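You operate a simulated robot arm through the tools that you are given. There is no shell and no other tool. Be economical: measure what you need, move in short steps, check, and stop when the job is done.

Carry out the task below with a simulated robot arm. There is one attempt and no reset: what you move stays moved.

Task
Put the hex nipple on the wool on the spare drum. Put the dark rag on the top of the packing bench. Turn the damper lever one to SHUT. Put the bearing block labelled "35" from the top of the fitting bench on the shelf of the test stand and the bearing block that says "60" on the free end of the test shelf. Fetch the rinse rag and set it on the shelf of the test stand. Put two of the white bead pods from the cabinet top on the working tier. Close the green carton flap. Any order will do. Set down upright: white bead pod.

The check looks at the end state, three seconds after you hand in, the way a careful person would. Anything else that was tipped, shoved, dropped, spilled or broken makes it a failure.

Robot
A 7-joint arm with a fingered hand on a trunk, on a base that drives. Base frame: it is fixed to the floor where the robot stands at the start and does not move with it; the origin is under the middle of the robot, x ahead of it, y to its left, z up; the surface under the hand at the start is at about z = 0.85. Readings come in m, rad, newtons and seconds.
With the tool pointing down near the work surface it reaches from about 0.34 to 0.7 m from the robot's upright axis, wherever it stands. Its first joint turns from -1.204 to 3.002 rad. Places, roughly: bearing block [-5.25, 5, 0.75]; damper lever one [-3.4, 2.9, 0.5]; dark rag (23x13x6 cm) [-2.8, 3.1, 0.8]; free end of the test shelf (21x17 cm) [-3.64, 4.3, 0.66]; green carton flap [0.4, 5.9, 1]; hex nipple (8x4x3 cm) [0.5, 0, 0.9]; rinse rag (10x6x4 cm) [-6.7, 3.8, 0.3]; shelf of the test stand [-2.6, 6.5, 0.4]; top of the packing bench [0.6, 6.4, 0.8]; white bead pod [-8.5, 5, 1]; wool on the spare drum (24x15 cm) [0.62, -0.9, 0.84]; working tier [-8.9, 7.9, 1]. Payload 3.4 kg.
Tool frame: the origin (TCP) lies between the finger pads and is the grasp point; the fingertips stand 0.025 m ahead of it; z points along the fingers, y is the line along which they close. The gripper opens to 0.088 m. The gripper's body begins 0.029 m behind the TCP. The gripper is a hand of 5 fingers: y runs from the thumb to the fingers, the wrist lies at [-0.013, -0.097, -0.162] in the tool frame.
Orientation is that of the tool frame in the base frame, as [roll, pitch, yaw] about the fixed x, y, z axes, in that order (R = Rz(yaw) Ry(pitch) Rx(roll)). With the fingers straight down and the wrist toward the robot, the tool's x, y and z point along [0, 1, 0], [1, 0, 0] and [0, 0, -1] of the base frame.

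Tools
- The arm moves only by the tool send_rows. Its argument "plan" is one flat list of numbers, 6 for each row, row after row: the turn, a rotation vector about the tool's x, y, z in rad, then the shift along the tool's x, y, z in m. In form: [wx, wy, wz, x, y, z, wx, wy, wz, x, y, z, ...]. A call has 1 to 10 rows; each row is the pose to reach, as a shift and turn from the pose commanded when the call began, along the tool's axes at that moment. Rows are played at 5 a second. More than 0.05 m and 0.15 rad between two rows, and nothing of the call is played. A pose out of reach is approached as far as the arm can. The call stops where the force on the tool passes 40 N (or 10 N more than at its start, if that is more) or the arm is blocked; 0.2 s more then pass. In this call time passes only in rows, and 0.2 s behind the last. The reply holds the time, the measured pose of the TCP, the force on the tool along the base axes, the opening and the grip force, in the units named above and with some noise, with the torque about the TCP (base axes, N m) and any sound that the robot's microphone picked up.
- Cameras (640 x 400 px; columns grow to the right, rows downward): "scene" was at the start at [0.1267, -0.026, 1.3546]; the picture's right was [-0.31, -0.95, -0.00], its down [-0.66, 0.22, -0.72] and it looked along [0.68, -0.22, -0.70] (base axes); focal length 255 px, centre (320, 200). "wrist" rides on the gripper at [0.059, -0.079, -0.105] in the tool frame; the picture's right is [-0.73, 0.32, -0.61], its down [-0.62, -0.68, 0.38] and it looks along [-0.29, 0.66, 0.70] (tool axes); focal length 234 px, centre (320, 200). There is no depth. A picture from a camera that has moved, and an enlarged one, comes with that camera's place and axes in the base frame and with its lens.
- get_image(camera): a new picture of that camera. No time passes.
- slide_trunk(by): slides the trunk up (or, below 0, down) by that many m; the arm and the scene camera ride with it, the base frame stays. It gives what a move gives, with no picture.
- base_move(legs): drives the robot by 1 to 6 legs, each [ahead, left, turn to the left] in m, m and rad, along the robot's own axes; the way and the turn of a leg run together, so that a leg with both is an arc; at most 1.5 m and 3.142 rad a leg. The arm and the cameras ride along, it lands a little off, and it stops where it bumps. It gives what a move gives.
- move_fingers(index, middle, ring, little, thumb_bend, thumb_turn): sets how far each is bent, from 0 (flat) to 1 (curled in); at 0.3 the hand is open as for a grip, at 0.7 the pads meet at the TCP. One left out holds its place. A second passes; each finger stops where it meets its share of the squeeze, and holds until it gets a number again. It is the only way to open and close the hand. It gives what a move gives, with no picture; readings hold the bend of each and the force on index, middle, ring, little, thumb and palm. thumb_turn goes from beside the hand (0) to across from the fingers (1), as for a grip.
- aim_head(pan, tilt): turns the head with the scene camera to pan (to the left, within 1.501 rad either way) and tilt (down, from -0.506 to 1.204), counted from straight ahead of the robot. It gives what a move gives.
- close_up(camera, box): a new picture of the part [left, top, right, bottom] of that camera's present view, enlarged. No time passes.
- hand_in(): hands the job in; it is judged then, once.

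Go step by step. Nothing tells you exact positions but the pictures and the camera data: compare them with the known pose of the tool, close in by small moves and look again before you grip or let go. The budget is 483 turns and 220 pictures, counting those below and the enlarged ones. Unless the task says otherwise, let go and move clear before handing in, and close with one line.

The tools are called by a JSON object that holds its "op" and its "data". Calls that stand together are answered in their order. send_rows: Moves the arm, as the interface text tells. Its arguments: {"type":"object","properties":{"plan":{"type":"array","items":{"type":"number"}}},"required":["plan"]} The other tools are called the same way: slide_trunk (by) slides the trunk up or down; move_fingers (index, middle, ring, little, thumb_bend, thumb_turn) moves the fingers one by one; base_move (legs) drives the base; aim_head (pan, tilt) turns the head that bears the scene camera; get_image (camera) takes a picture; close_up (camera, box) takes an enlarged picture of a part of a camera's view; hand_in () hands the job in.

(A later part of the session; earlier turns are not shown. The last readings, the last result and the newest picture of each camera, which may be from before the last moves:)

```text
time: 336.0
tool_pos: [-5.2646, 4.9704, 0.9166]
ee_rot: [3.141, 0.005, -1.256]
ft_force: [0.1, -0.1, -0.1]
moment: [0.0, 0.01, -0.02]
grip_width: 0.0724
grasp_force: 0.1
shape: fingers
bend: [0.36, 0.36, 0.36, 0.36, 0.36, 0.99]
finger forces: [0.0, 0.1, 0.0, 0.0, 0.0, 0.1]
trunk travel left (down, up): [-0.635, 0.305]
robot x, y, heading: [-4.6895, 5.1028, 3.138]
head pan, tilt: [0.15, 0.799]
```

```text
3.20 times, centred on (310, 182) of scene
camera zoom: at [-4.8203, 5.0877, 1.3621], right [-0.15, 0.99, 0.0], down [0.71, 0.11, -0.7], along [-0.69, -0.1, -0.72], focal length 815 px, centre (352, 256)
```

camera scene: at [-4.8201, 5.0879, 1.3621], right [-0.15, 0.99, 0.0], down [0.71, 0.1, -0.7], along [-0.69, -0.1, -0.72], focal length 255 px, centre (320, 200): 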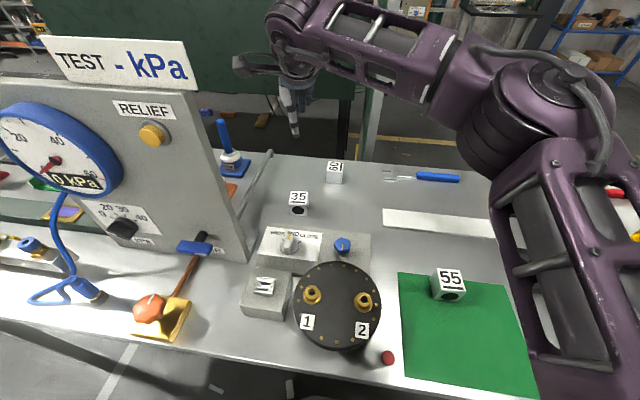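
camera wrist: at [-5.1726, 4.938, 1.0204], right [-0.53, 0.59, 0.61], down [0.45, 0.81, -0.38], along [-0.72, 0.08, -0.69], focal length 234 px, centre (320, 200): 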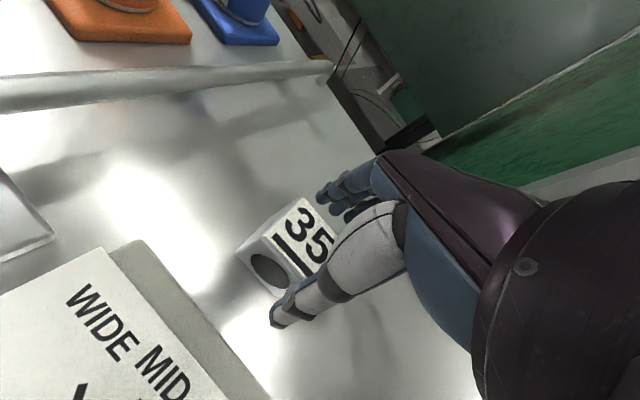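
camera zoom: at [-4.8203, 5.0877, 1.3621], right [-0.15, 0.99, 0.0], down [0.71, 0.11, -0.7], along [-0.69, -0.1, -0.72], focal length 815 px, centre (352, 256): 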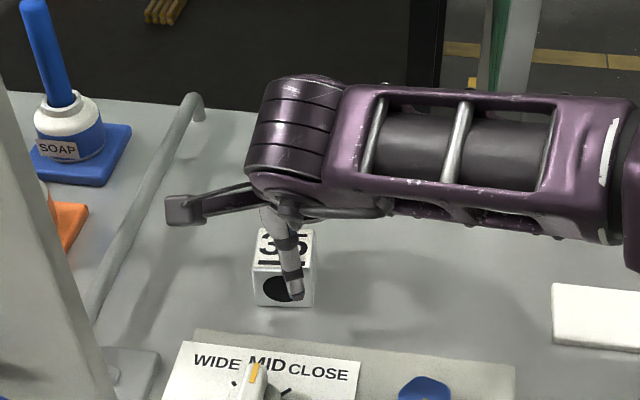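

{"op": "send_rows", "data": {"plan": [0, 0, 0, 0.004, 0, 0.012, 0, 0, 0, 0.004, 0, 0.023]}}

{"op": "move_fingers", "data": {"index": 0.7, "middle": 0.7, "ring": 0.7, "little": 0.7, "thumb_bend": 0.7}}

{"op": "get_image", "data": {"camera": "wrist"}}

```text
time: 336.6
tool_pos: [-5.2649, 4.9663, 0.8922]
ee_rot: [3.141, 0.007, -1.256]
ft_force: [-0.1, 0.7, -0.2]
moment: [-0.02, -0.02, 0.0]
grip_width: 0.0723
grasp_force: 0.0
shape: fingers
bend: [0.36, 0.36, 0.36, 0.36, 0.36, 0.99]
finger forces: [0.0, 0.0, 0.0, 0.0, 0.1, 0.0]
trunk travel left (down, up): [-0.635, 0.305]
robot x, y, heading: [-4.6863, 5.0988, 3.141]
head pan, tilt: [0.15, 0.799]
```

```text
time: 337.6
tool_pos: [-5.2648, 4.9646, 0.8932]
ee_rot: [3.141, 0.006, -1.258]
ft_force: [-1.4, 0.0, 1.1]
moment: [0.02, 0.14, 0.01]
grip_width: 0.0433
grasp_force: 22.0
shape: fingers
bend: [0.54, 0.6, 0.62, 0.7, 0.5, 0.96]
finger forces: [10.3, 7.4, 5.1, 0.0, 21.5, 0.0]
trunk travel left (down, up): [-0.635, 0.305]
robot x, y, heading: [-4.6907, 5.1, 3.144]
head pan, tilt: [0.15, 0.799]
```

```text
108 pictures are left
camera wrist: at [-5.1717, 4.934, 0.9971], right [-0.53, 0.59, 0.61], down [0.45, 0.81, -0.38], along [-0.72, 0.08, -0.69], focal length 234 px, centre (320, 200)
```

wrist: 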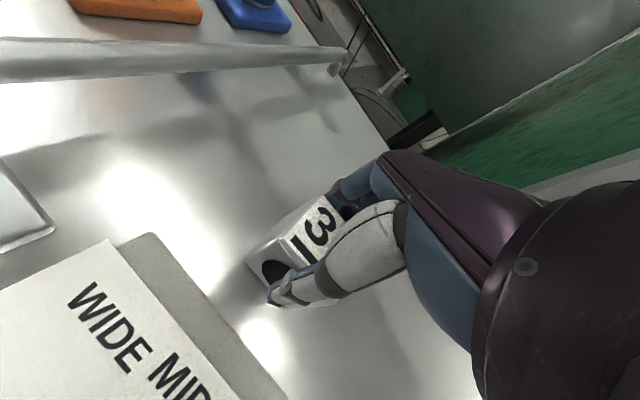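

"35" is gripped. Lift straight up and back away from the bench.

{"op": "slide_trunk", "data": {"by": 0.3}}

{"op": "send_rows", "data": {"plan": [0, 0, 0, -0.02, 0, -0.04, 0, 0, 0, -0.04, -0.02, -0.08, 0, 0, 0, -0.05, -0.05, -0.11, 0, 0, 0, -0.05, -0.09, -0.12, 0, 0, 0, -0.05, -0.12, -0.12]}}

{"op": "base_move", "data": {"legs": [[-0.38, 0, 0], [0, -0.1, 0]]}}

{"op": "aim_head", "data": {"pan": -1.3, "tilt": 0.4}}

{"op": "get_image", "data": {"camera": "scene"}}

```text
time: 340.6
tool_pos: [-5.2645, 4.9671, 1.1929]
ee_rot: [3.141, 0.008, -1.258]
ft_force: [0.6, -0.3, -1.3]
moment: [0.02, -0.03, 0.0]
grip_width: 0.0434
grasp_force: 21.7
shape: fingers
bend: [0.54, 0.6, 0.62, 0.7, 0.5, 0.96]
finger forces: [10.0, 7.0, 4.6, 0.0, 21.6, 0.1]
trunk travel left (down, up): [-0.935, 0.005]
robot x, y, heading: [-4.689, 5.1018, 3.132]
head pan, tilt: [0.15, 0.799]
```

```text
time: 341.8
tool_pos: [-5.1639, 5.0525, 1.316]
ee_rot: [3.137, 0.007, -1.26]
ft_force: [0.1, 0.1, -2.5]
moment: [-0.02, 0.02, 0.0]
grip_width: 0.0431
grasp_force: 21.6
shape: fingers
bend: [0.54, 0.61, 0.62, 0.7, 0.5, 0.96]
finger forces: [10.1, 6.9, 4.6, 0.0, 21.6, 0.0]
trunk travel left (down, up): [-0.935, 0.005]
robot x, y, heading: [-4.6896, 5.0997, 3.138]
head pan, tilt: [0.15, 0.799]
```

```text
time: 344.9
tool_pos: [-4.7876, 5.1455, 1.3119]
ee_rot: [3.141, 0.009, -1.251]
ft_force: [0.4, 0.0, -3.3]
moment: [0.0, 0.04, 0.01]
grip_width: 0.0433
grasp_force: 21.5
shape: fingers
bend: [0.54, 0.61, 0.62, 0.7, 0.5, 0.96]
finger forces: [10.1, 6.7, 4.6, 0.0, 21.4, 0.0]
trunk travel left (down, up): [-0.935, 0.005]
robot x, y, heading: [-4.3092, 5.1976, -3.138]
head pan, tilt: [0.15, 0.799]
```

```text
time: 346.5
tool_pos: [-4.7892, 5.1483, 1.313]
ee_rot: [3.141, 0.007, -1.253]
ft_force: [0.8, 0.1, -2.3]
moment: [0.02, 0.0, -0.02]
grip_width: 0.0432
grasp_force: 21.6
shape: fingers
bend: [0.54, 0.61, 0.62, 0.7, 0.5, 0.96]
finger forces: [10.1, 6.9, 4.7, 0.0, 21.4, 0.0]
trunk travel left (down, up): [-0.935, 0.005]
robot x, y, heading: [-4.3104, 5.2046, -3.14]
head pan, tilt: [-1.3, 0.4]
```

```text
107 pictures are left
camera scene: at [-4.3889, 5.2881, 1.6972], right [0.96, 0.27, 0.0], down [0.11, -0.37, -0.92], along [-0.25, 0.89, -0.39], focal length 255 px, centre (320, 200)
```

scene: 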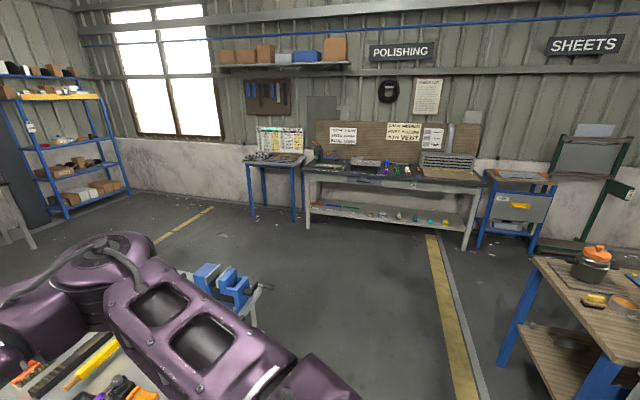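

{"op": "base_move", "data": {"legs": [[-0.05, 0.15, 0], [0, 0, -1.57], [0, -1.4, 0]]}}

{"op": "aim_head", "data": {"pan": 0.0, "tilt": 0.5}}

{"op": "get_image", "data": {"camera": "scene"}}

```text
time: 358.4
tool_pos: [-2.9023, 5.5403, 1.313]
ee_rot: [3.139, 0.006, -2.814]
ft_force: [-0.4, -0.2, -2.3]
moment: [0.02, -0.03, 0.04]
grip_width: 0.043
grasp_force: 20.4
shape: fingers
bend: [0.55, 0.61, 0.63, 0.7, 0.5, 0.96]
finger forces: [9.7, 6.6, 4.4, 0.0, 20.5, 0.1]
trunk travel left (down, up): [-0.935, 0.005]
robot x, y, heading: [-2.8486, 5.0644, 1.577]
head pan, tilt: [-1.3, 0.4]
```

```text
time: 359.8
tool_pos: [-2.9023, 5.5405, 1.3127]
ee_rot: [3.139, 0.007, -2.813]
ft_force: [-0.6, 0.6, -2.6]
moment: [0.0, 0.01, 0.05]
grip_width: 0.0428
grasp_force: 21.1
shape: fingers
bend: [0.55, 0.61, 0.63, 0.7, 0.5, 0.96]
finger forces: [9.7, 6.5, 4.4, 0.1, 20.5, 0.0]
trunk travel left (down, up): [-0.935, 0.005]
robot x, y, heading: [-2.847, 5.0674, 1.581]
head pan, tilt: [0.0, 0.499]
```

```text
106 pictures are left
camera scene: at [-2.849, 5.2057, 1.688], right [1.0, 0.01, 0.0], down [0.0, -0.48, -0.88], along [-0.01, 0.88, -0.48], focal length 255 px, centre (320, 200)
```

scene: 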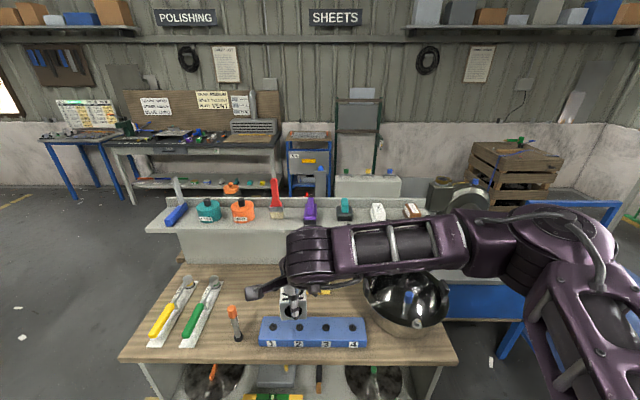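

The wood-topped unit ahead has a shelf beneath. I back off and lower the trunk to see into it.

{"op": "base_move", "data": {"legs": [[-0.2, 0, 0]]}}

{"op": "slide_trunk", "data": {"by": -0.4}}

{"op": "slide_trunk", "data": {"by": -0.3}}

{"op": "aim_head", "data": {"pan": -0.1, "tilt": 0.45}}

{"op": "get_image", "data": {"camera": "scene"}}

{"op": "get_image", "data": {"camera": "wrist"}}

```text
time: 361.4
tool_pos: [-2.8997, 5.3431, 1.3121]
ee_rot: [3.141, 0.006, -2.816]
ft_force: [-0.2, 0.9, -2.4]
moment: [0.01, -0.01, 0.0]
grip_width: 0.0429
grasp_force: 20.7
shape: fingers
bend: [0.55, 0.61, 0.63, 0.7, 0.5, 0.96]
finger forces: [9.8, 6.6, 4.4, 0.1, 20.8, 0.0]
trunk travel left (down, up): [-0.935, 0.005]
robot x, y, heading: [-2.8454, 4.8634, 1.585]
head pan, tilt: [0.0, 0.499]
```

```text
time: 365.3
tool_pos: [-2.9004, 5.3404, 0.9133]
ee_rot: [3.141, 0.006, -2.815]
ft_force: [0.4, -1.1, -2.3]
moment: [0.04, 0.01, 0.02]
grip_width: 0.0427
grasp_force: 20.5
shape: fingers
bend: [0.55, 0.61, 0.63, 0.7, 0.5, 0.96]
finger forces: [9.7, 6.7, 4.5, 0.0, 20.6, 0.0]
trunk travel left (down, up): [-0.535, 0.405]
robot x, y, heading: [-2.8433, 4.8657, 1.577]
head pan, tilt: [0.0, 0.499]
```

```text
time: 368.3
tool_pos: [-2.8993, 5.3402, 0.6126]
ee_rot: [3.14, 0.007, -2.813]
ft_force: [-0.5, 0.3, -2.1]
moment: [-0.03, 0.01, -0.01]
grip_width: 0.0429
grasp_force: 20.9
shape: fingers
bend: [0.55, 0.61, 0.63, 0.7, 0.5, 0.96]
finger forces: [9.7, 6.5, 4.5, 0.0, 20.6, 0.1]
trunk travel left (down, up): [-0.235, 0.705]
robot x, y, heading: [-2.8419, 4.8673, 1.578]
head pan, tilt: [0.0, 0.499]
```

```text
time: 368.9
tool_pos: [-2.8997, 5.3403, 0.6126]
ee_rot: [3.141, 0.008, -2.815]
ft_force: [-0.3, -0.5, -3.0]
moment: [0.05, 0.0, 0.0]
grip_width: 0.0429
grasp_force: 20.8
shape: fingers
bend: [0.55, 0.61, 0.63, 0.7, 0.5, 0.96]
finger forces: [9.7, 6.4, 4.6, 0.0, 20.6, 0.0]
trunk travel left (down, up): [-0.235, 0.705]
robot x, y, heading: [-2.8421, 4.8659, 1.581]
head pan, tilt: [-0.099, 0.45]
```

```text
105 pictures are left
camera scene: at [-2.8379, 5.0059, 0.9925], right [1.0, -0.09, 0.0], down [-0.04, -0.43, -0.9], along [0.08, 0.9, -0.44], focal length 255 px, centre (320, 200)
```

scene: 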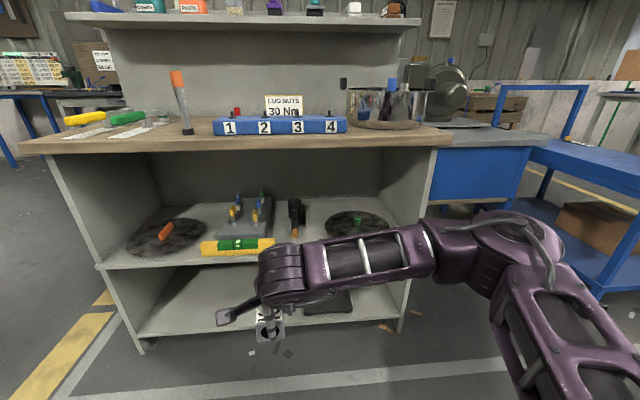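

```text
104 pictures are left
camera wrist: at [-2.9314, 5.2462, 0.7173], right [0.58, 0.54, 0.61], down [0.81, -0.44, -0.38], along [0.07, 0.72, -0.69], focal length 234 px, centre (320, 200)
```

wrist: 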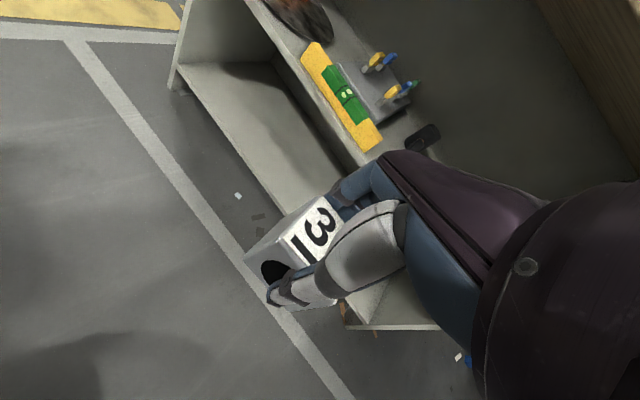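

This rack's shelf is at y ≈ 5.7–6.1, not matching [-2.6, 6.5]; a blue-legged bench stands behind it. I go around the left end to its other side.

{"op": "slide_trunk", "data": {"by": 0.4}}

{"op": "base_move", "data": {"legs": [[0, 1.3, 0], [1.3, 0, 0], [1.2, 0, 0]]}}

{"op": "aim_head", "data": {"pan": -1.3, "tilt": 0.5}}

{"op": "get_image", "data": {"camera": "scene"}}

```text
time: 372.8
tool_pos: [-2.8999, 5.3398, 1.0119]
ee_rot: [3.14, 0.007, -2.816]
ft_force: [0.3, 0.2, -2.4]
moment: [-0.02, 0.02, 0.0]
grip_width: 0.0429
grasp_force: 20.9
shape: fingers
bend: [0.55, 0.61, 0.63, 0.7, 0.5, 0.96]
finger forces: [9.6, 6.5, 4.5, 0.1, 20.7, 0.0]
trunk travel left (down, up): [-0.635, 0.305]
robot x, y, heading: [-2.8475, 4.8667, 1.585]
head pan, tilt: [-0.099, 0.45]
```

```text
time: 391.2
tool_pos: [-4.2099, 7.8358, 1.0136]
ee_rot: [3.14, 0.007, -2.823]
ft_force: [-0.5, 0.1, -2.0]
moment: [0.02, 0.0, 0.04]
grip_width: 0.0426
grasp_force: 20.6
shape: fingers
bend: [0.55, 0.61, 0.63, 0.7, 0.5, 0.96]
finger forces: [9.7, 6.5, 4.4, 0.0, 20.6, 0.0]
trunk travel left (down, up): [-0.635, 0.305]
robot x, y, heading: [-4.1567, 7.3587, 1.573]
head pan, tilt: [-0.099, 0.45]
```

```text
time: 392.6
tool_pos: [-4.2109, 7.8347, 1.0126]
ee_rot: [3.14, 0.006, -2.823]
ft_force: [0.1, 0.4, -2.3]
moment: [0.04, 0.0, -0.01]
grip_width: 0.0426
grasp_force: 20.2
shape: fingers
bend: [0.55, 0.61, 0.63, 0.7, 0.5, 0.96]
finger forces: [9.8, 6.5, 4.5, 0.0, 20.6, 0.1]
trunk travel left (down, up): [-0.635, 0.305]
robot x, y, heading: [-4.1602, 7.3557, 1.573]
head pan, tilt: [-1.3, 0.499]
```

```text
103 pictures are left
camera scene: at [-4.0729, 7.4336, 1.388], right [0.27, -0.96, 0.0], down [-0.46, -0.13, -0.88], along [0.85, 0.24, -0.48], focal length 255 px, centre (320, 200)
```

scene: 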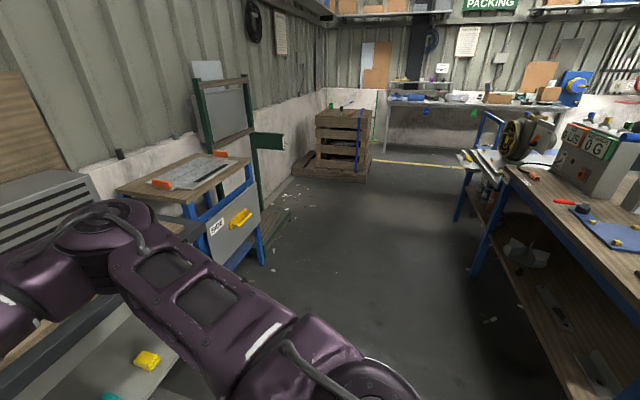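

The blue-legged bench's open shelf faces +y. Turn around to face it and move along.

{"op": "base_move", "data": {"legs": [[0, 0, 1.57], [0, 0, 1.57], [0, 1.4, 0]]}}

{"op": "aim_head", "data": {"pan": 0.25, "tilt": 0.6}}

{"op": "get_image", "data": {"camera": "scene"}}

```text
time: 407.3
tool_pos: [-2.6872, 6.9079, 1.0133]
ee_rot: [3.14, 0.007, 0.336]
ft_force: [-0.1, 0.4, -2.1]
moment: [-0.05, -0.01, 0.02]
grip_width: 0.0422
grasp_force: 19.3
shape: fingers
bend: [0.55, 0.61, 0.63, 0.7, 0.5, 0.96]
finger forces: [9.0, 6.1, 4.2, 0.1, 19.3, 0.0]
trunk travel left (down, up): [-0.635, 0.305]
robot x, y, heading: [-2.7474, 7.3821, -1.553]
head pan, tilt: [-1.3, 0.499]
```

```text
time: 408.9
tool_pos: [-2.6879, 6.908, 1.0122]
ee_rot: [-3.141, 0.009, 0.336]
ft_force: [0.2, 0.4, -2.7]
moment: [0.0, -0.03, -0.02]
grip_width: 0.0418
grasp_force: 19.5
shape: fingers
bend: [0.55, 0.61, 0.63, 0.7, 0.5, 0.96]
finger forces: [9.1, 6.1, 4.2, 0.1, 19.3, 0.0]
trunk travel left (down, up): [-0.635, 0.305]
robot x, y, heading: [-2.7484, 7.382, -1.552]
head pan, tilt: [0.25, 0.6]
```

```text
102 pictures are left
camera scene: at [-2.7252, 7.2467, 1.3789], right [-0.96, -0.27, 0.0], down [-0.15, 0.54, -0.82], along [0.22, -0.8, -0.57], focal length 255 px, centre (320, 200)
```

scene: 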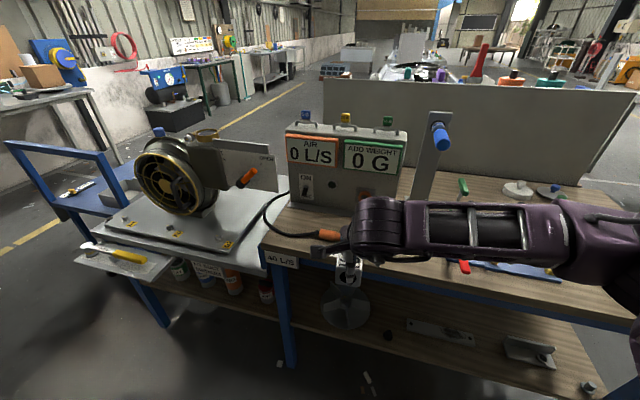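

This is the test stand (air meter and blower). I back a little and lower the trunk to view its shelf.

{"op": "base_move", "data": {"legs": [[-0.17, 0, 0]]}}

{"op": "slide_trunk", "data": {"by": -0.4}}

{"op": "aim_head", "data": {"pan": 0.15, "tilt": 0.5}}

{"op": "get_image", "data": {"camera": "scene"}}

{"op": "get_image", "data": {"camera": "wrist"}}

```text
time: 410.4
tool_pos: [-2.6908, 7.0755, 1.0121]
ee_rot: [3.141, 0.007, 0.339]
ft_force: [-0.2, -0.1, -2.7]
moment: [-0.02, -0.02, 0.04]
grip_width: 0.042
grasp_force: 19.6
shape: fingers
bend: [0.55, 0.61, 0.63, 0.7, 0.5, 0.96]
finger forces: [9.1, 6.1, 4.2, 0.1, 19.5, 0.0]
trunk travel left (down, up): [-0.635, 0.305]
robot x, y, heading: [-2.7506, 7.547, -1.546]
head pan, tilt: [0.25, 0.6]
```

```text
time: 414.2
tool_pos: [-2.6904, 7.0737, 0.6117]
ee_rot: [3.138, 0.007, 0.338]
ft_force: [-0.4, -1.1, -2.5]
moment: [-0.04, 0.02, -0.02]
grip_width: 0.042
grasp_force: 19.2
shape: fingers
bend: [0.55, 0.61, 0.63, 0.7, 0.5, 0.96]
finger forces: [9.1, 6.2, 4.3, 0.1, 19.5, 0.1]
trunk travel left (down, up): [-0.235, 0.705]
robot x, y, heading: [-2.7526, 7.5485, -1.55]
head pan, tilt: [0.25, 0.6]
```

```text
time: 414.9
tool_pos: [-2.6907, 7.0753, 0.6117]
ee_rot: [3.139, 0.008, 0.338]
ft_force: [-0.1, -0.4, -1.7]
moment: [-0.03, 0.0, -0.01]
grip_width: 0.0421
grasp_force: 19.1
shape: fingers
bend: [0.55, 0.61, 0.63, 0.7, 0.5, 0.96]
finger forces: [9.1, 6.1, 4.2, 0.1, 19.5, 0.0]
trunk travel left (down, up): [-0.235, 0.705]
robot x, y, heading: [-2.7499, 7.5486, -1.545]
head pan, tilt: [0.15, 0.499]
```

```text
101 pictures are left
camera scene: at [-2.7365, 7.4097, 0.988], right [-0.99, -0.17, 0.0], down [-0.08, 0.47, -0.88], along [0.15, -0.86, -0.48], focal length 255 px, centre (320, 200)
```

scene: 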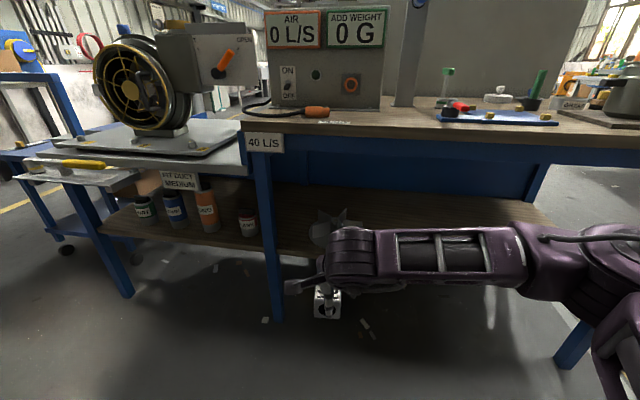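

```text
100 pictures are left
camera wrist: at [-2.6621, 7.1693, 0.7172], right [-0.57, -0.54, 0.61], down [-0.82, 0.43, -0.38], along [-0.06, -0.72, -0.69], focal length 234 px, centre (320, 200)
```

wrist: 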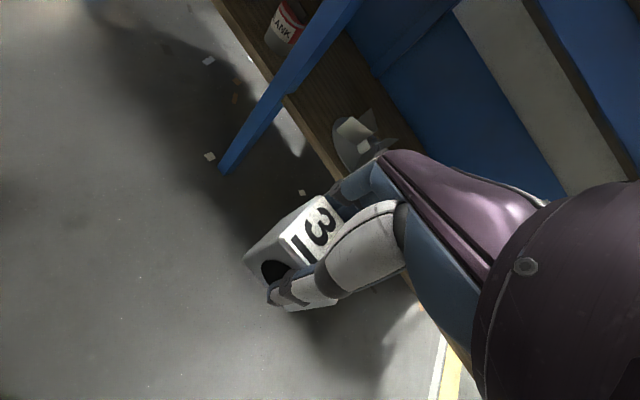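

{"op": "base_move", "data": {"legs": [[0, -0.45, 0]]}}

{"op": "aim_head", "data": {"pan": 0.3, "tilt": 0.6}}

{"op": "get_image", "data": {"camera": "scene"}}

```text
time: 417.6
tool_pos: [-3.1428, 7.0664, 0.6118]
ee_rot: [3.141, 0.007, 0.336]
ft_force: [-0.1, 0.5, -2.3]
moment: [-0.02, -0.01, -0.03]
grip_width: 0.0423
grasp_force: 19.9
shape: fingers
bend: [0.55, 0.61, 0.63, 0.7, 0.5, 0.96]
finger forces: [9.2, 6.1, 4.2, 0.1, 19.5, 0.0]
trunk travel left (down, up): [-0.235, 0.705]
robot x, y, heading: [-3.2048, 7.5411, -1.553]
head pan, tilt: [0.15, 0.499]
```

```text
time: 418.3
tool_pos: [-3.1443, 7.0665, 0.6118]
ee_rot: [3.14, 0.007, 0.337]
ft_force: [-0.4, -0.3, -2.8]
moment: [-0.02, 0.03, -0.01]
grip_width: 0.0419
grasp_force: 19.6
shape: fingers
bend: [0.55, 0.61, 0.63, 0.7, 0.5, 0.96]
finger forces: [9.1, 6.0, 4.3, 0.1, 19.4, 0.1]
trunk travel left (down, up): [-0.235, 0.705]
robot x, y, heading: [-3.2036, 7.5398, -1.552]
head pan, tilt: [0.3, 0.6]
```

```text
99 pictures are left
camera scene: at [-3.1759, 7.406, 0.979], right [-0.95, -0.31, 0.0], down [-0.18, 0.54, -0.83], along [0.26, -0.78, -0.56], focal length 255 px, centre (320, 200)
```

scene: 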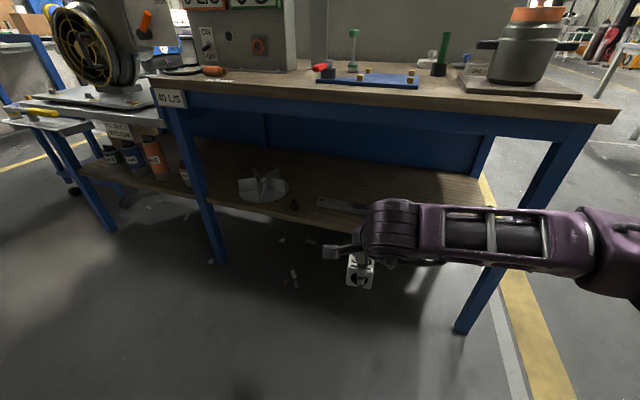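

The shelf surface is z ≈ 0.42, front edge y ≈ 6.77. Free strip in front of the slotted plate near [-3.0, 6.72]. I lower the block and move in.

{"op": "send_rows", "data": {"plan": [0, 0, 0.1, 0, 0, 0.04, 0, 0, 0.2, 0, 0, 0.08, 0, 0, 0.3, 0, 0, 0.105]}}

{"op": "base_move", "data": {"legs": [[0, 0.14, 0], [0.24, 0, 0]]}}

{"op": "get_image", "data": {"camera": "scene"}}

{"op": "get_image", "data": {"camera": "wrist"}}

```text
time: 419.1
tool_pos: [-3.143, 7.0644, 0.508]
ee_rot: [3.135, 0.007, 0.035]
ft_force: [0.0, -0.2, -3.0]
moment: [-0.02, -0.02, 0.03]
grip_width: 0.0418
grasp_force: 19.6
shape: fingers
bend: [0.55, 0.61, 0.63, 0.7, 0.5, 0.96]
finger forces: [9.1, 6.1, 4.2, 0.1, 19.2, 0.1]
trunk travel left (down, up): [-0.235, 0.705]
robot x, y, heading: [-3.2039, 7.5415, -1.551]
head pan, tilt: [0.3, 0.6]
```

```text
time: 421.8
tool_pos: [-2.9999, 6.828, 0.5069]
ee_rot: [3.137, 0.008, 0.036]
ft_force: [0.3, -0.1, -1.9]
moment: [-0.03, -0.01, -0.04]
grip_width: 0.0422
grasp_force: 19.2
shape: fingers
bend: [0.55, 0.61, 0.63, 0.7, 0.5, 0.96]
finger forces: [9.2, 6.0, 4.2, 0.1, 19.3, 0.0]
trunk travel left (down, up): [-0.235, 0.705]
robot x, y, heading: [-3.0554, 7.3022, -1.557]
head pan, tilt: [0.3, 0.6]
```

```text
98 pictures are left
camera scene: at [-3.031, 7.1695, 0.9789], right [-0.95, -0.31, 0.0], down [-0.18, 0.54, -0.82], along [0.26, -0.78, -0.57], focal length 255 px, centre (320, 200)
```

scene: 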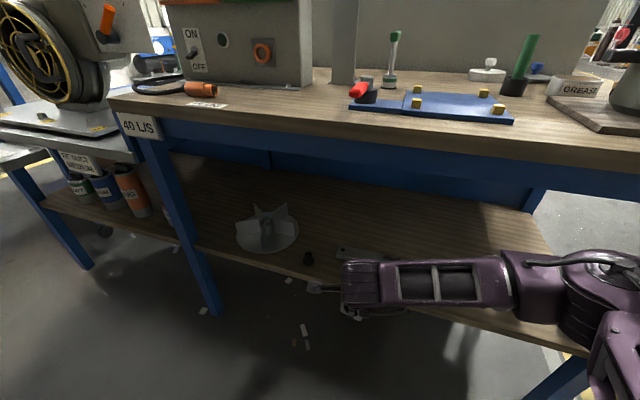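

```text
97 pictures are left
camera wrist: at [-2.9437, 6.9098, 0.6126], right [-0.71, -0.35, 0.61], down [-0.65, 0.66, -0.38], along [-0.27, -0.67, -0.69], focal length 234 px, centre (320, 200)
```

wrist: 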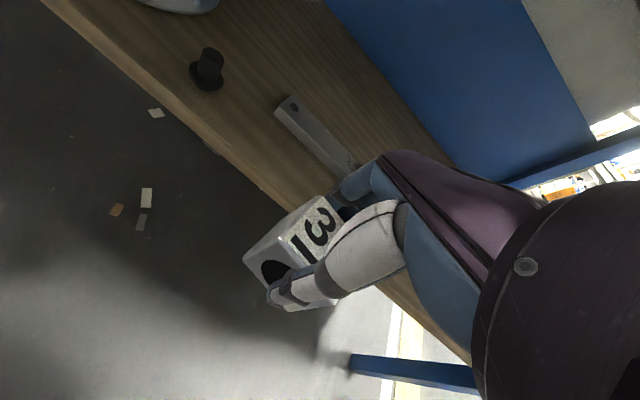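

Strip in front of the plate spans y 6.68–6.77. Move in 10.5 cm and lower until contact.

{"op": "send_rows", "data": {"plan": [0, 0, 0, 0, 0.035, 0, 0, 0, 0, 0, 0.07, 0, 0, 0, 0, 0, 0.104, 0, 0, 0, 0, 0, 0.104, 0.02, 0, 0, 0, 0, 0.104, 0.035]}}

{"op": "get_image", "data": {"camera": "wrist"}}

```text
time: 423.0
tool_pos: [-2.9956, 6.7248, 0.4734]
ee_rot: [3.138, 0.007, 0.036]
ft_force: [0.5, 0.8, -1.9]
moment: [-0.01, -0.01, 0.03]
grip_width: 0.0417
grasp_force: 19.4
shape: fingers
bend: [0.55, 0.62, 0.63, 0.7, 0.5, 0.96]
finger forces: [9.2, 6.1, 4.2, 0.0, 19.3, 0.1]
trunk travel left (down, up): [-0.235, 0.705]
robot x, y, heading: [-3.0593, 7.3036, -1.551]
head pan, tilt: [0.3, 0.6]
```

```text
96 pictures are left
camera wrist: at [-2.94, 6.8064, 0.5778], right [-0.71, -0.35, 0.61], down [-0.65, 0.66, -0.38], along [-0.27, -0.67, -0.69], focal length 234 px, centre (320, 200)
```

wrist: 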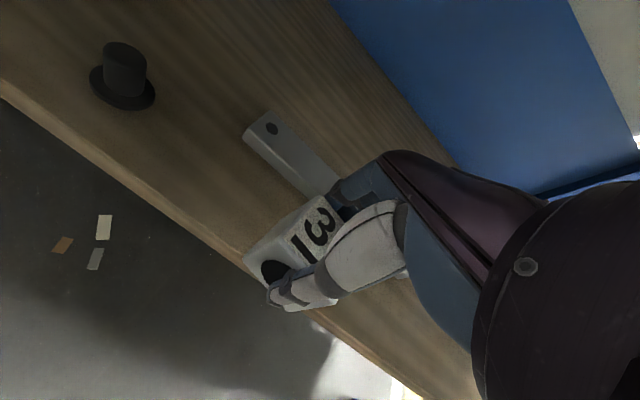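

{"op": "send_rows", "data": {"plan": [0, 0, 0, 0, 0.008, 0.006, 0, 0, 0, 0, 0.008, 0.012, 0, 0, 0, 0, 0.008, 0.018]}}

{"op": "get_image", "data": {"camera": "wrist"}}

```text
time: 423.8
tool_pos: [-2.9948, 6.717, 0.456]
ee_rot: [3.137, 0.007, 0.036]
ft_force: [-0.3, 0.8, -2.4]
moment: [-0.04, 0.01, 0.0]
grip_width: 0.042
grasp_force: 18.6
shape: fingers
bend: [0.56, 0.62, 0.63, 0.7, 0.5, 0.96]
finger forces: [9.0, 6.1, 4.2, 0.0, 19.3, 0.0]
trunk travel left (down, up): [-0.235, 0.705]
robot x, y, heading: [-3.0576, 7.3056, -1.554]
head pan, tilt: [0.3, 0.6]
```

```text
95 pictures are left
camera wrist: at [-2.9398, 6.7977, 0.5601], right [-0.71, -0.35, 0.61], down [-0.65, 0.66, -0.38], along [-0.27, -0.67, -0.69], focal length 234 px, centre (320, 200)
```

wrist: 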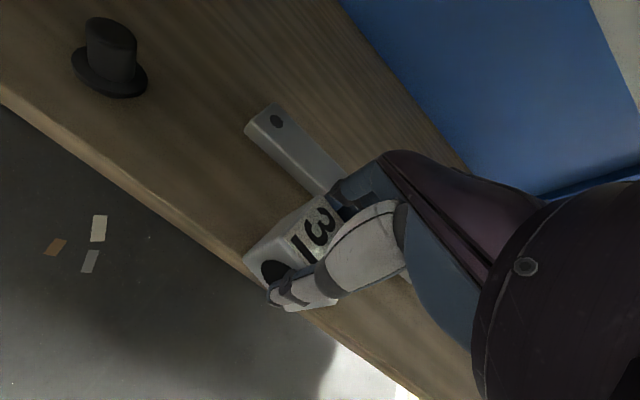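

{"op": "send_rows", "data": {"plan": [0, 0, 0, 0, 0, 0.004, 0, 0, 0, 0, 0, 0.008, 0, 0, 0, 0, 0, 0.012, 0, 0, 0, 0, 0, 0.016]}}

{"op": "get_image", "data": {"camera": "wrist"}}

```text
time: 424.8
tool_pos: [-2.9948, 6.7166, 0.4425]
ee_rot: [3.133, 0.005, 0.037]
ft_force: [-0.2, 3.3, 11.9]
moment: [-0.11, 0.07, -0.02]
grip_width: 0.0422
grasp_force: 20.8
shape: fingers
bend: [0.56, 0.62, 0.63, 0.7, 0.5, 0.96]
finger forces: [8.9, 6.4, 4.5, 0.0, 22.4, 0.0]
trunk travel left (down, up): [-0.235, 0.705]
robot x, y, heading: [-3.0621, 7.3042, -1.552]
head pan, tilt: [0.3, 0.6]
```

```text
94 pictures are left
camera wrist: at [-2.9396, 6.7981, 0.5465], right [-0.71, -0.34, 0.61], down [-0.65, 0.65, -0.39], along [-0.27, -0.67, -0.69], focal length 234 px, centre (320, 200)
```

wrist: 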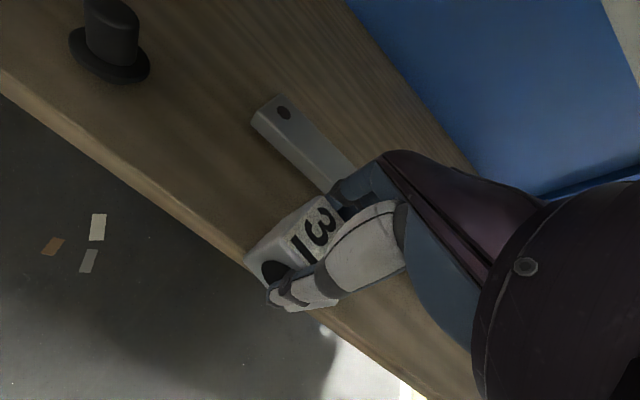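

Nearly flush with the edge; shift 1 cm inward, then release using mainly the thumb.

{"op": "send_rows", "data": {"plan": [0, 0, 0, 0, 0, -0.01, 0, 0, 0, 0, 0.011, -0.01, 0, 0, 0, 0, 0.011, -0.003, 0, 0, 0, 0, 0.011, -0.001]}}

{"op": "move_fingers", "data": {"thumb_bend": 0.35}}

{"op": "get_image", "data": {"camera": "wrist"}}

```text
time: 425.8
tool_pos: [-2.9954, 6.7044, 0.4419]
ee_rot: [3.135, 0.006, 0.037]
ft_force: [-1.1, 1.5, 8.7]
moment: [-0.06, 0.05, 0.01]
grip_width: 0.0421
grasp_force: 20.9
shape: fingers
bend: [0.56, 0.62, 0.63, 0.7, 0.5, 0.96]
finger forces: [9.0, 6.2, 4.3, 0.0, 22.2, 0.0]
trunk travel left (down, up): [-0.235, 0.705]
robot x, y, heading: [-3.0615, 7.3041, -1.553]
head pan, tilt: [0.3, 0.6]
```

```text
time: 426.8
tool_pos: [-2.9948, 6.706, 0.4415]
ee_rot: [3.138, 0.007, 0.038]
ft_force: [0.6, -1.3, 2.0]
moment: [-0.18, 0.0, -0.04]
grip_width: 0.0503
grasp_force: 8.6
shape: fingers
bend: [0.63, 0.66, 0.67, 0.7, 0.31, 0.98]
finger forces: [4.2, 2.9, 1.6, 0.0, 7.3, 0.0]
trunk travel left (down, up): [-0.235, 0.705]
robot x, y, heading: [-3.0589, 7.3062, -1.552]
head pan, tilt: [0.3, 0.6]
```

```text
93 pictures are left
camera wrist: at [-2.9396, 6.7867, 0.5455], right [-0.71, -0.35, 0.61], down [-0.65, 0.66, -0.38], along [-0.27, -0.67, -0.69], focal length 234 px, centre (320, 200)
```

wrist: 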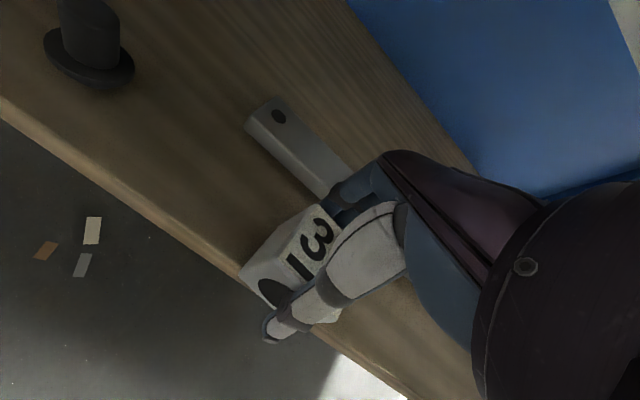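

The fingers followed and pushed the block slightly outward. I hold the fingers open a little and use the thumb to push it back in.

{"op": "move_fingers", "data": {"index": 0.56, "middle": 0.58, "ring": 0.58, "little": 0.6, "thumb_bend": 0.34}}

{"op": "send_rows", "data": {"plan": [0, 0, 0, 0, 0.006, -0.002, 0, 0, 0, 0, 0.012, -0.002, 0, 0, 0, 0, 0.016, -0.002]}}

{"op": "get_image", "data": {"camera": "wrist"}}

```text
time: 427.8
tool_pos: [-2.9952, 6.7069, 0.4401]
ee_rot: [3.14, 0.008, 0.036]
ft_force: [-0.3, 0.8, 0.4]
moment: [-0.02, 0.02, 0.0]
grip_width: 0.0538
grasp_force: 0.6
shape: fingers
bend: [0.56, 0.57, 0.57, 0.6, 0.33, 0.99]
finger forces: [0.0, 0.0, 0.0, 0.0, 1.2, 0.1]
trunk travel left (down, up): [-0.235, 0.705]
robot x, y, heading: [-3.0578, 7.3072, -1.553]
head pan, tilt: [0.3, 0.6]
```

```text
time: 428.6
tool_pos: [-2.9948, 6.6894, 0.4422]
ee_rot: [3.139, 0.006, 0.037]
ft_force: [0.6, 0.8, 0.3]
moment: [-0.02, -0.01, 0.0]
grip_width: 0.0534
grasp_force: 0.3
shape: fingers
bend: [0.56, 0.57, 0.57, 0.6, 0.33, 0.99]
finger forces: [0.0, 0.0, 0.0, 0.1, 0.8, 0.0]
trunk travel left (down, up): [-0.235, 0.705]
robot x, y, heading: [-3.0577, 7.3051, -1.554]
head pan, tilt: [0.3, 0.6]
```

```text
92 pictures are left
camera wrist: at [-2.9391, 6.7708, 0.5475], right [-0.71, -0.35, 0.61], down [-0.65, 0.66, -0.38], along [-0.27, -0.67, -0.69], focal length 234 px, centre (320, 200)
```

wrist: 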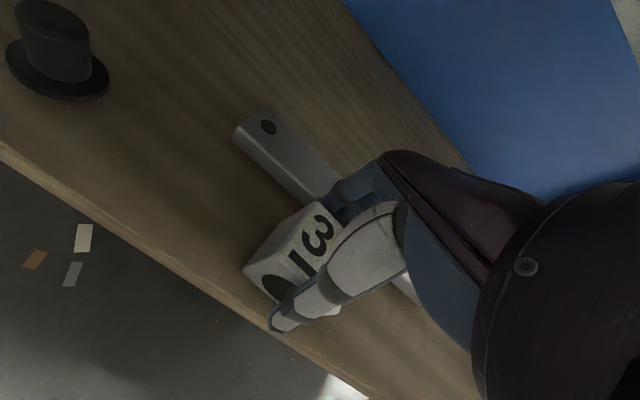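

{"op": "move_fingers", "data": {"thumb_bend": 0.2}}

{"op": "send_rows", "data": {"plan": [0, 0, 0, 0, -0.001, -0.015, 0, 0, 0, 0, -0.001, -0.03, 0, 0, 0, 0, -0.001, -0.06, 0, 0, 0, 0, -0.01, -0.09]}}

{"op": "get_image", "data": {"camera": "wrist"}}

```text
time: 429.6
tool_pos: [-2.9941, 6.6901, 0.443]
ee_rot: [3.137, 0.006, 0.037]
ft_force: [0.3, -0.7, -0.4]
moment: [-0.01, -0.01, 0.0]
grip_width: 0.0635
grasp_force: 0.0
shape: fingers
bend: [0.56, 0.57, 0.57, 0.6, 0.2, 0.99]
finger forces: [0.2, 0.0, 0.1, 0.0, 0.0, 0.0]
trunk travel left (down, up): [-0.235, 0.705]
robot x, y, heading: [-3.057, 7.3075, -1.548]
head pan, tilt: [0.3, 0.6]
```

```text
time: 430.6
tool_pos: [-2.995, 6.6997, 0.5327]
ee_rot: [3.139, 0.006, 0.038]
ft_force: [0.0, 0.0, 0.6]
moment: [0.01, 0.06, 0.0]
grip_width: 0.0635
grasp_force: 0.0
shape: fingers
bend: [0.56, 0.57, 0.57, 0.6, 0.2, 0.99]
finger forces: [0.0, 0.0, 0.0, 0.0, 0.0, 0.0]
trunk travel left (down, up): [-0.235, 0.705]
robot x, y, heading: [-3.0559, 7.3059, -1.55]
head pan, tilt: [0.3, 0.6]
```

```text
91 pictures are left
camera wrist: at [-2.939, 6.7813, 0.6371], right [-0.71, -0.35, 0.61], down [-0.65, 0.66, -0.38], along [-0.27, -0.67, -0.69], focal length 234 px, centre (320, 200)
```

wrist: 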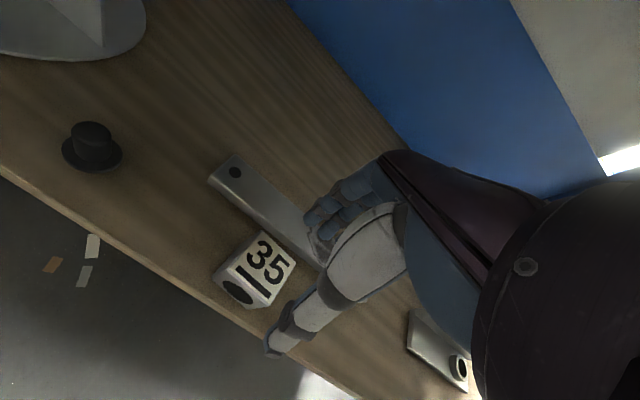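

"35" stands on the test-stand shelf. Now back to the fitting bench for "60".

{"op": "base_move", "data": {"legs": [[-0.27, 0, 0]]}}

{"op": "slide_trunk", "data": {"by": 0.4}}

{"op": "slide_trunk", "data": {"by": 0.3}}

{"op": "base_move", "data": {"legs": [[0, 0, -1.57], [1.05, 0, 0], [0, 1.3, 0], [0, 1.1, 0]]}}

{"op": "aim_head", "data": {"pan": 0.2, "tilt": 0.7}}

{"op": "get_image", "data": {"camera": "scene"}}

```text
time: 432.5
tool_pos: [-3.0, 6.9662, 0.5324]
ee_rot: [3.139, 0.006, 0.034]
ft_force: [0.0, 0.2, 0.4]
moment: [-0.03, -0.03, 0.01]
grip_width: 0.0636
grasp_force: 0.1
shape: fingers
bend: [0.56, 0.57, 0.57, 0.6, 0.2, 0.99]
finger forces: [0.0, 0.0, 0.0, 0.0, 0.0, 0.0]
trunk travel left (down, up): [-0.235, 0.705]
robot x, y, heading: [-3.0638, 7.574, -1.551]
head pan, tilt: [0.3, 0.6]
```

```text
time: 436.3
tool_pos: [-3.0001, 6.9659, 0.9331]
ee_rot: [3.138, 0.008, 0.036]
ft_force: [0.9, 0.0, -0.2]
moment: [-0.03, 0.01, 0.02]
grip_width: 0.0635
grasp_force: 0.0
shape: fingers
bend: [0.56, 0.57, 0.57, 0.6, 0.2, 0.99]
finger forces: [0.1, 0.0, 0.0, 0.0, 0.1, 0.0]
trunk travel left (down, up): [-0.635, 0.305]
robot x, y, heading: [-3.0652, 7.5684, -1.552]
head pan, tilt: [0.3, 0.6]
```

```text
time: 439.3
tool_pos: [-2.9998, 6.9653, 1.2329]
ee_rot: [3.139, 0.007, 0.034]
ft_force: [0.3, -0.2, 0.2]
moment: [0.05, -0.01, 0.0]
grip_width: 0.0634
grasp_force: 0.0
shape: fingers
bend: [0.56, 0.57, 0.57, 0.6, 0.2, 0.99]
finger forces: [0.0, 0.0, 0.1, 0.0, 0.1, 0.0]
trunk travel left (down, up): [-0.935, 0.005]
robot x, y, heading: [-3.066, 7.5672, -1.555]
head pan, tilt: [0.3, 0.6]
```

```text
time: 459.9
tool_pos: [-4.6763, 5.0882, 1.2327]
ee_rot: [3.138, 0.006, -1.541]
ft_force: [-0.4, 0.0, 0.3]
moment: [0.01, 0.03, 0.02]
grip_width: 0.0634
grasp_force: 0.1
shape: fingers
bend: [0.56, 0.57, 0.57, 0.6, 0.2, 0.99]
finger forces: [0.0, 0.0, 0.0, 0.0, 0.1, 0.1]
trunk travel left (down, up): [-0.935, 0.005]
robot x, y, heading: [-4.0729, 5.147, -3.125]
head pan, tilt: [0.3, 0.6]
```

```text
time: 460.6
tool_pos: [-4.6772, 5.0905, 1.2318]
ee_rot: [3.138, 0.007, -1.54]
ft_force: [0.2, -0.2, 0.5]
moment: [-0.01, 0.01, 0.01]
grip_width: 0.0637
grasp_force: 0.0
shape: fingers
bend: [0.56, 0.57, 0.57, 0.6, 0.2, 0.99]
finger forces: [0.1, 0.0, 0.1, 0.1, 0.0, 0.0]
trunk travel left (down, up): [-0.935, 0.005]
robot x, y, heading: [-4.0717, 5.1522, -3.126]
head pan, tilt: [0.201, 0.7]
```

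```text
90 pictures are left
camera scene: at [-4.2057, 5.1304, 1.6704], right [-0.21, 0.98, 0.0], down [0.63, 0.14, -0.77], along [-0.75, -0.16, -0.64], focal length 255 px, centre (320, 200)
```

scene: 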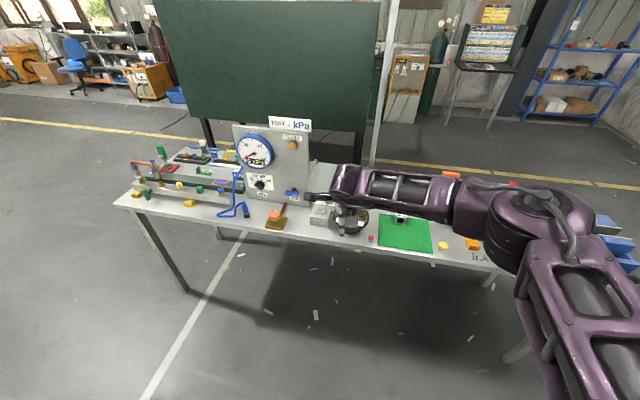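

{"op": "base_move", "data": {"legs": [[0.63, 0, -0.01]]}}

{"op": "move_fingers", "data": {"index": 0.34, "middle": 0.34, "ring": 0.34, "little": 0.34, "thumb_bend": 0.34}}

{"op": "slide_trunk", "data": {"by": -0.15}}

{"op": "get_image", "data": {"camera": "wrist"}}

```text
time: 464.1
tool_pos: [-5.3015, 5.087, 1.2329]
ee_rot: [3.137, 0.007, -1.551]
ft_force: [0.2, -0.1, -0.1]
moment: [0.0, 0.03, 0.0]
grip_width: 0.0635
grasp_force: 0.0
shape: fingers
bend: [0.56, 0.57, 0.57, 0.6, 0.2, 0.99]
finger forces: [0.0, 0.0, 0.0, 0.0, 0.0, 0.0]
trunk travel left (down, up): [-0.935, 0.005]
robot x, y, heading: [-4.6972, 5.1425, -3.139]
head pan, tilt: [0.201, 0.7]
```

```text
time: 465.1
tool_pos: [-5.3014, 5.0872, 1.233]
ee_rot: [3.139, 0.006, -1.549]
ft_force: [-0.8, 0.5, -0.5]
moment: [-0.03, 0.0, 0.01]
grip_width: 0.0766
grasp_force: 0.1
shape: fingers
bend: [0.34, 0.34, 0.34, 0.34, 0.34, 0.99]
finger forces: [0.0, 0.0, 0.1, 0.0, 0.0, 0.0]
trunk travel left (down, up): [-0.935, 0.005]
robot x, y, heading: [-4.6987, 5.1425, -3.136]
head pan, tilt: [0.201, 0.7]
```

```text
time: 466.9
tool_pos: [-5.3005, 5.0868, 1.0824]
ee_rot: [3.139, 0.006, -1.548]
ft_force: [0.1, -0.9, -0.1]
moment: [0.0, 0.03, 0.03]
grip_width: 0.0767
grasp_force: 0.1
shape: fingers
bend: [0.34, 0.34, 0.34, 0.34, 0.34, 0.99]
finger forces: [0.0, 0.1, 0.1, 0.1, 0.0, 0.0]
trunk travel left (down, up): [-0.785, 0.155]
robot x, y, heading: [-4.6997, 5.1417, -3.135]
head pan, tilt: [0.201, 0.7]
```

```text
89 pictures are left
camera wrist: at [-5.2216, 5.03, 1.1871], right [-0.34, 0.71, 0.61], down [0.67, 0.64, -0.38], along [-0.67, 0.28, -0.69], focal length 234 px, centre (320, 200)
```

wrist: 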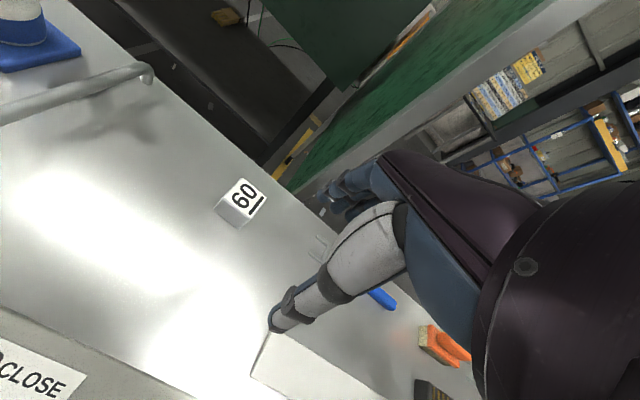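

{"op": "send_rows", "data": {"plan": [0, 0, 0, 0.014, 0.034, 0, 0, 0, 0, 0.028, 0.067, 0, 0, 0, 0, 0.042, 0.1, 0, 0, 0, 0, 0.042, 0.1, 0.05, 0, 0, 0, 0.042, 0.1, 0.1, 0, 0, 0, 0.042, 0.1, 0.15]}}

{"op": "get_image", "data": {"camera": "wrist"}}

```text
time: 468.2
tool_pos: [-5.3559, 5.0541, 0.9671]
ee_rot: [3.137, 0.006, -1.548]
ft_force: [0.3, 0.4, -0.3]
moment: [0.01, -0.01, 0.0]
grip_width: 0.0766
grasp_force: 0.2
shape: fingers
bend: [0.34, 0.34, 0.34, 0.34, 0.34, 0.99]
finger forces: [0.0, 0.0, 0.0, 0.0, 0.0, 0.1]
out of reach, approached as far as the arm can: row 3, 4, 5, 6
trunk travel left (down, up): [-0.785, 0.155]
robot x, y, heading: [-4.6965, 5.1454, -3.138]
head pan, tilt: [0.201, 0.7]
```

```text
88 pictures are left
camera wrist: at [-5.2759, 4.998, 1.0713], right [-0.34, 0.71, 0.61], down [0.67, 0.64, -0.38], along [-0.67, 0.28, -0.69], focal length 234 px, centre (320, 200)
```

wrist: 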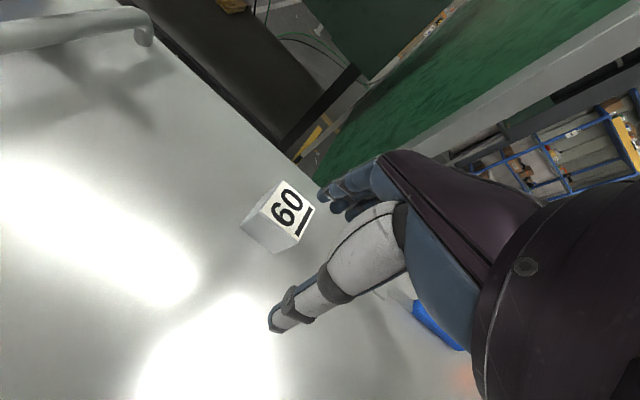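

{"op": "send_rows", "data": {"plan": [0, 0, 0, 0, -0.01, -0.05, 0, 0, 0, 0, -0.02, -0.1]}}

{"op": "slide_trunk", "data": {"by": -0.14}}

{"op": "base_move", "data": {"legs": [[0.03, 0, 0]]}}

```text
refused: row 1 steps farther than a row can; nothing moved
```

```text
time: 469.1
tool_pos: [-5.3586, 5.0554, 0.919]
ee_rot: [3.109, 0.005, -1.544]
ft_force: [4.8, 1.3, 23.2]
moment: [0.22, 0.92, -0.1]
grip_width: 0.0765
grasp_force: 12.4
shape: fingers
bend: [0.34, 0.32, 0.34, 0.34, 0.34, 0.99]
finger forces: [0.6, 22.7, 0.0, 0.0, 0.0, 0.0]
trunk travel left (down, up): [-0.724, 0.216]
robot x, y, heading: [-4.6956, 5.1446, -3.134]
head pan, tilt: [0.201, 0.7]
stopped: the force on the tool passed its limit at 53 N (the readings are from after the stop); the commanded pose is now the measured one
```

```text
time: 469.9
tool_pos: [-5.3871, 5.054, 0.9177]
ee_rot: [3.114, 0.006, -1.544]
ft_force: [5.8, -0.2, 22.2]
moment: [0.02, 0.58, -0.02]
grip_width: 0.0761
grasp_force: 10.8
shape: fingers
bend: [0.34, 0.38, 0.34, 0.34, 0.34, 0.99]
finger forces: [7.7, 13.8, 0.0, 0.1, 0.0, 0.0]
trunk travel left (down, up): [-0.724, 0.216]
robot x, y, heading: [-4.7242, 5.1413, -3.14]
head pan, tilt: [0.201, 0.7]
```

A row was refused and the following moves pressed a finger onto the block. I lift now and check.

{"op": "send_rows", "data": {"plan": [0, 0, 0, 0, 0, -0.02, 0, 0, 0, 0, 0, -0.05]}}

{"op": "get_image", "data": {"camera": "wrist"}}

```text
time: 470.6
tool_pos: [-5.3878, 5.0535, 0.9651]
ee_rot: [3.119, 0.004, -1.544]
ft_force: [-0.4, -1.1, 0.1]
moment: [0.01, -0.03, -0.01]
grip_width: 0.0767
grasp_force: 0.0
shape: fingers
bend: [0.34, 0.34, 0.34, 0.34, 0.34, 0.99]
finger forces: [0.0, 0.0, 0.1, 0.1, 0.0, 0.0]
trunk travel left (down, up): [-0.724, 0.216]
robot x, y, heading: [-4.7245, 5.1441, -3.135]
head pan, tilt: [0.201, 0.7]
```

```text
87 pictures are left
camera wrist: at [-5.3062, 4.9966, 1.0681], right [-0.33, 0.71, 0.62], down [0.66, 0.64, -0.4], along [-0.68, 0.28, -0.68], focal length 234 px, centre (320, 200)
```

wrist: 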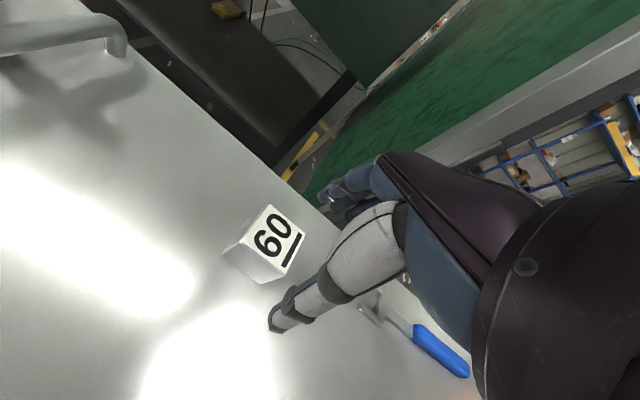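

"60" is unmoved and upright. Centre over it and descend step by step.

{"op": "send_rows", "data": {"plan": [-0.02, 0, 0, 0.012, 0.013, 0]}}

```text
time: 470.9
tool_pos: [-5.4013, 5.0406, 0.965]
ee_rot: [3.101, 0.009, -1.545]
ft_force: [0.0, 0.6, 0.3]
moment: [0.0, 0.0, -0.01]
grip_width: 0.0765
grasp_force: 0.0
shape: fingers
bend: [0.34, 0.34, 0.34, 0.34, 0.34, 0.99]
finger forces: [0.1, 0.0, 0.0, 0.0, 0.0, 0.0]
trunk travel left (down, up): [-0.724, 0.216]
robot x, y, heading: [-4.7264, 5.1427, -3.135]
head pan, tilt: [0.201, 0.7]
```

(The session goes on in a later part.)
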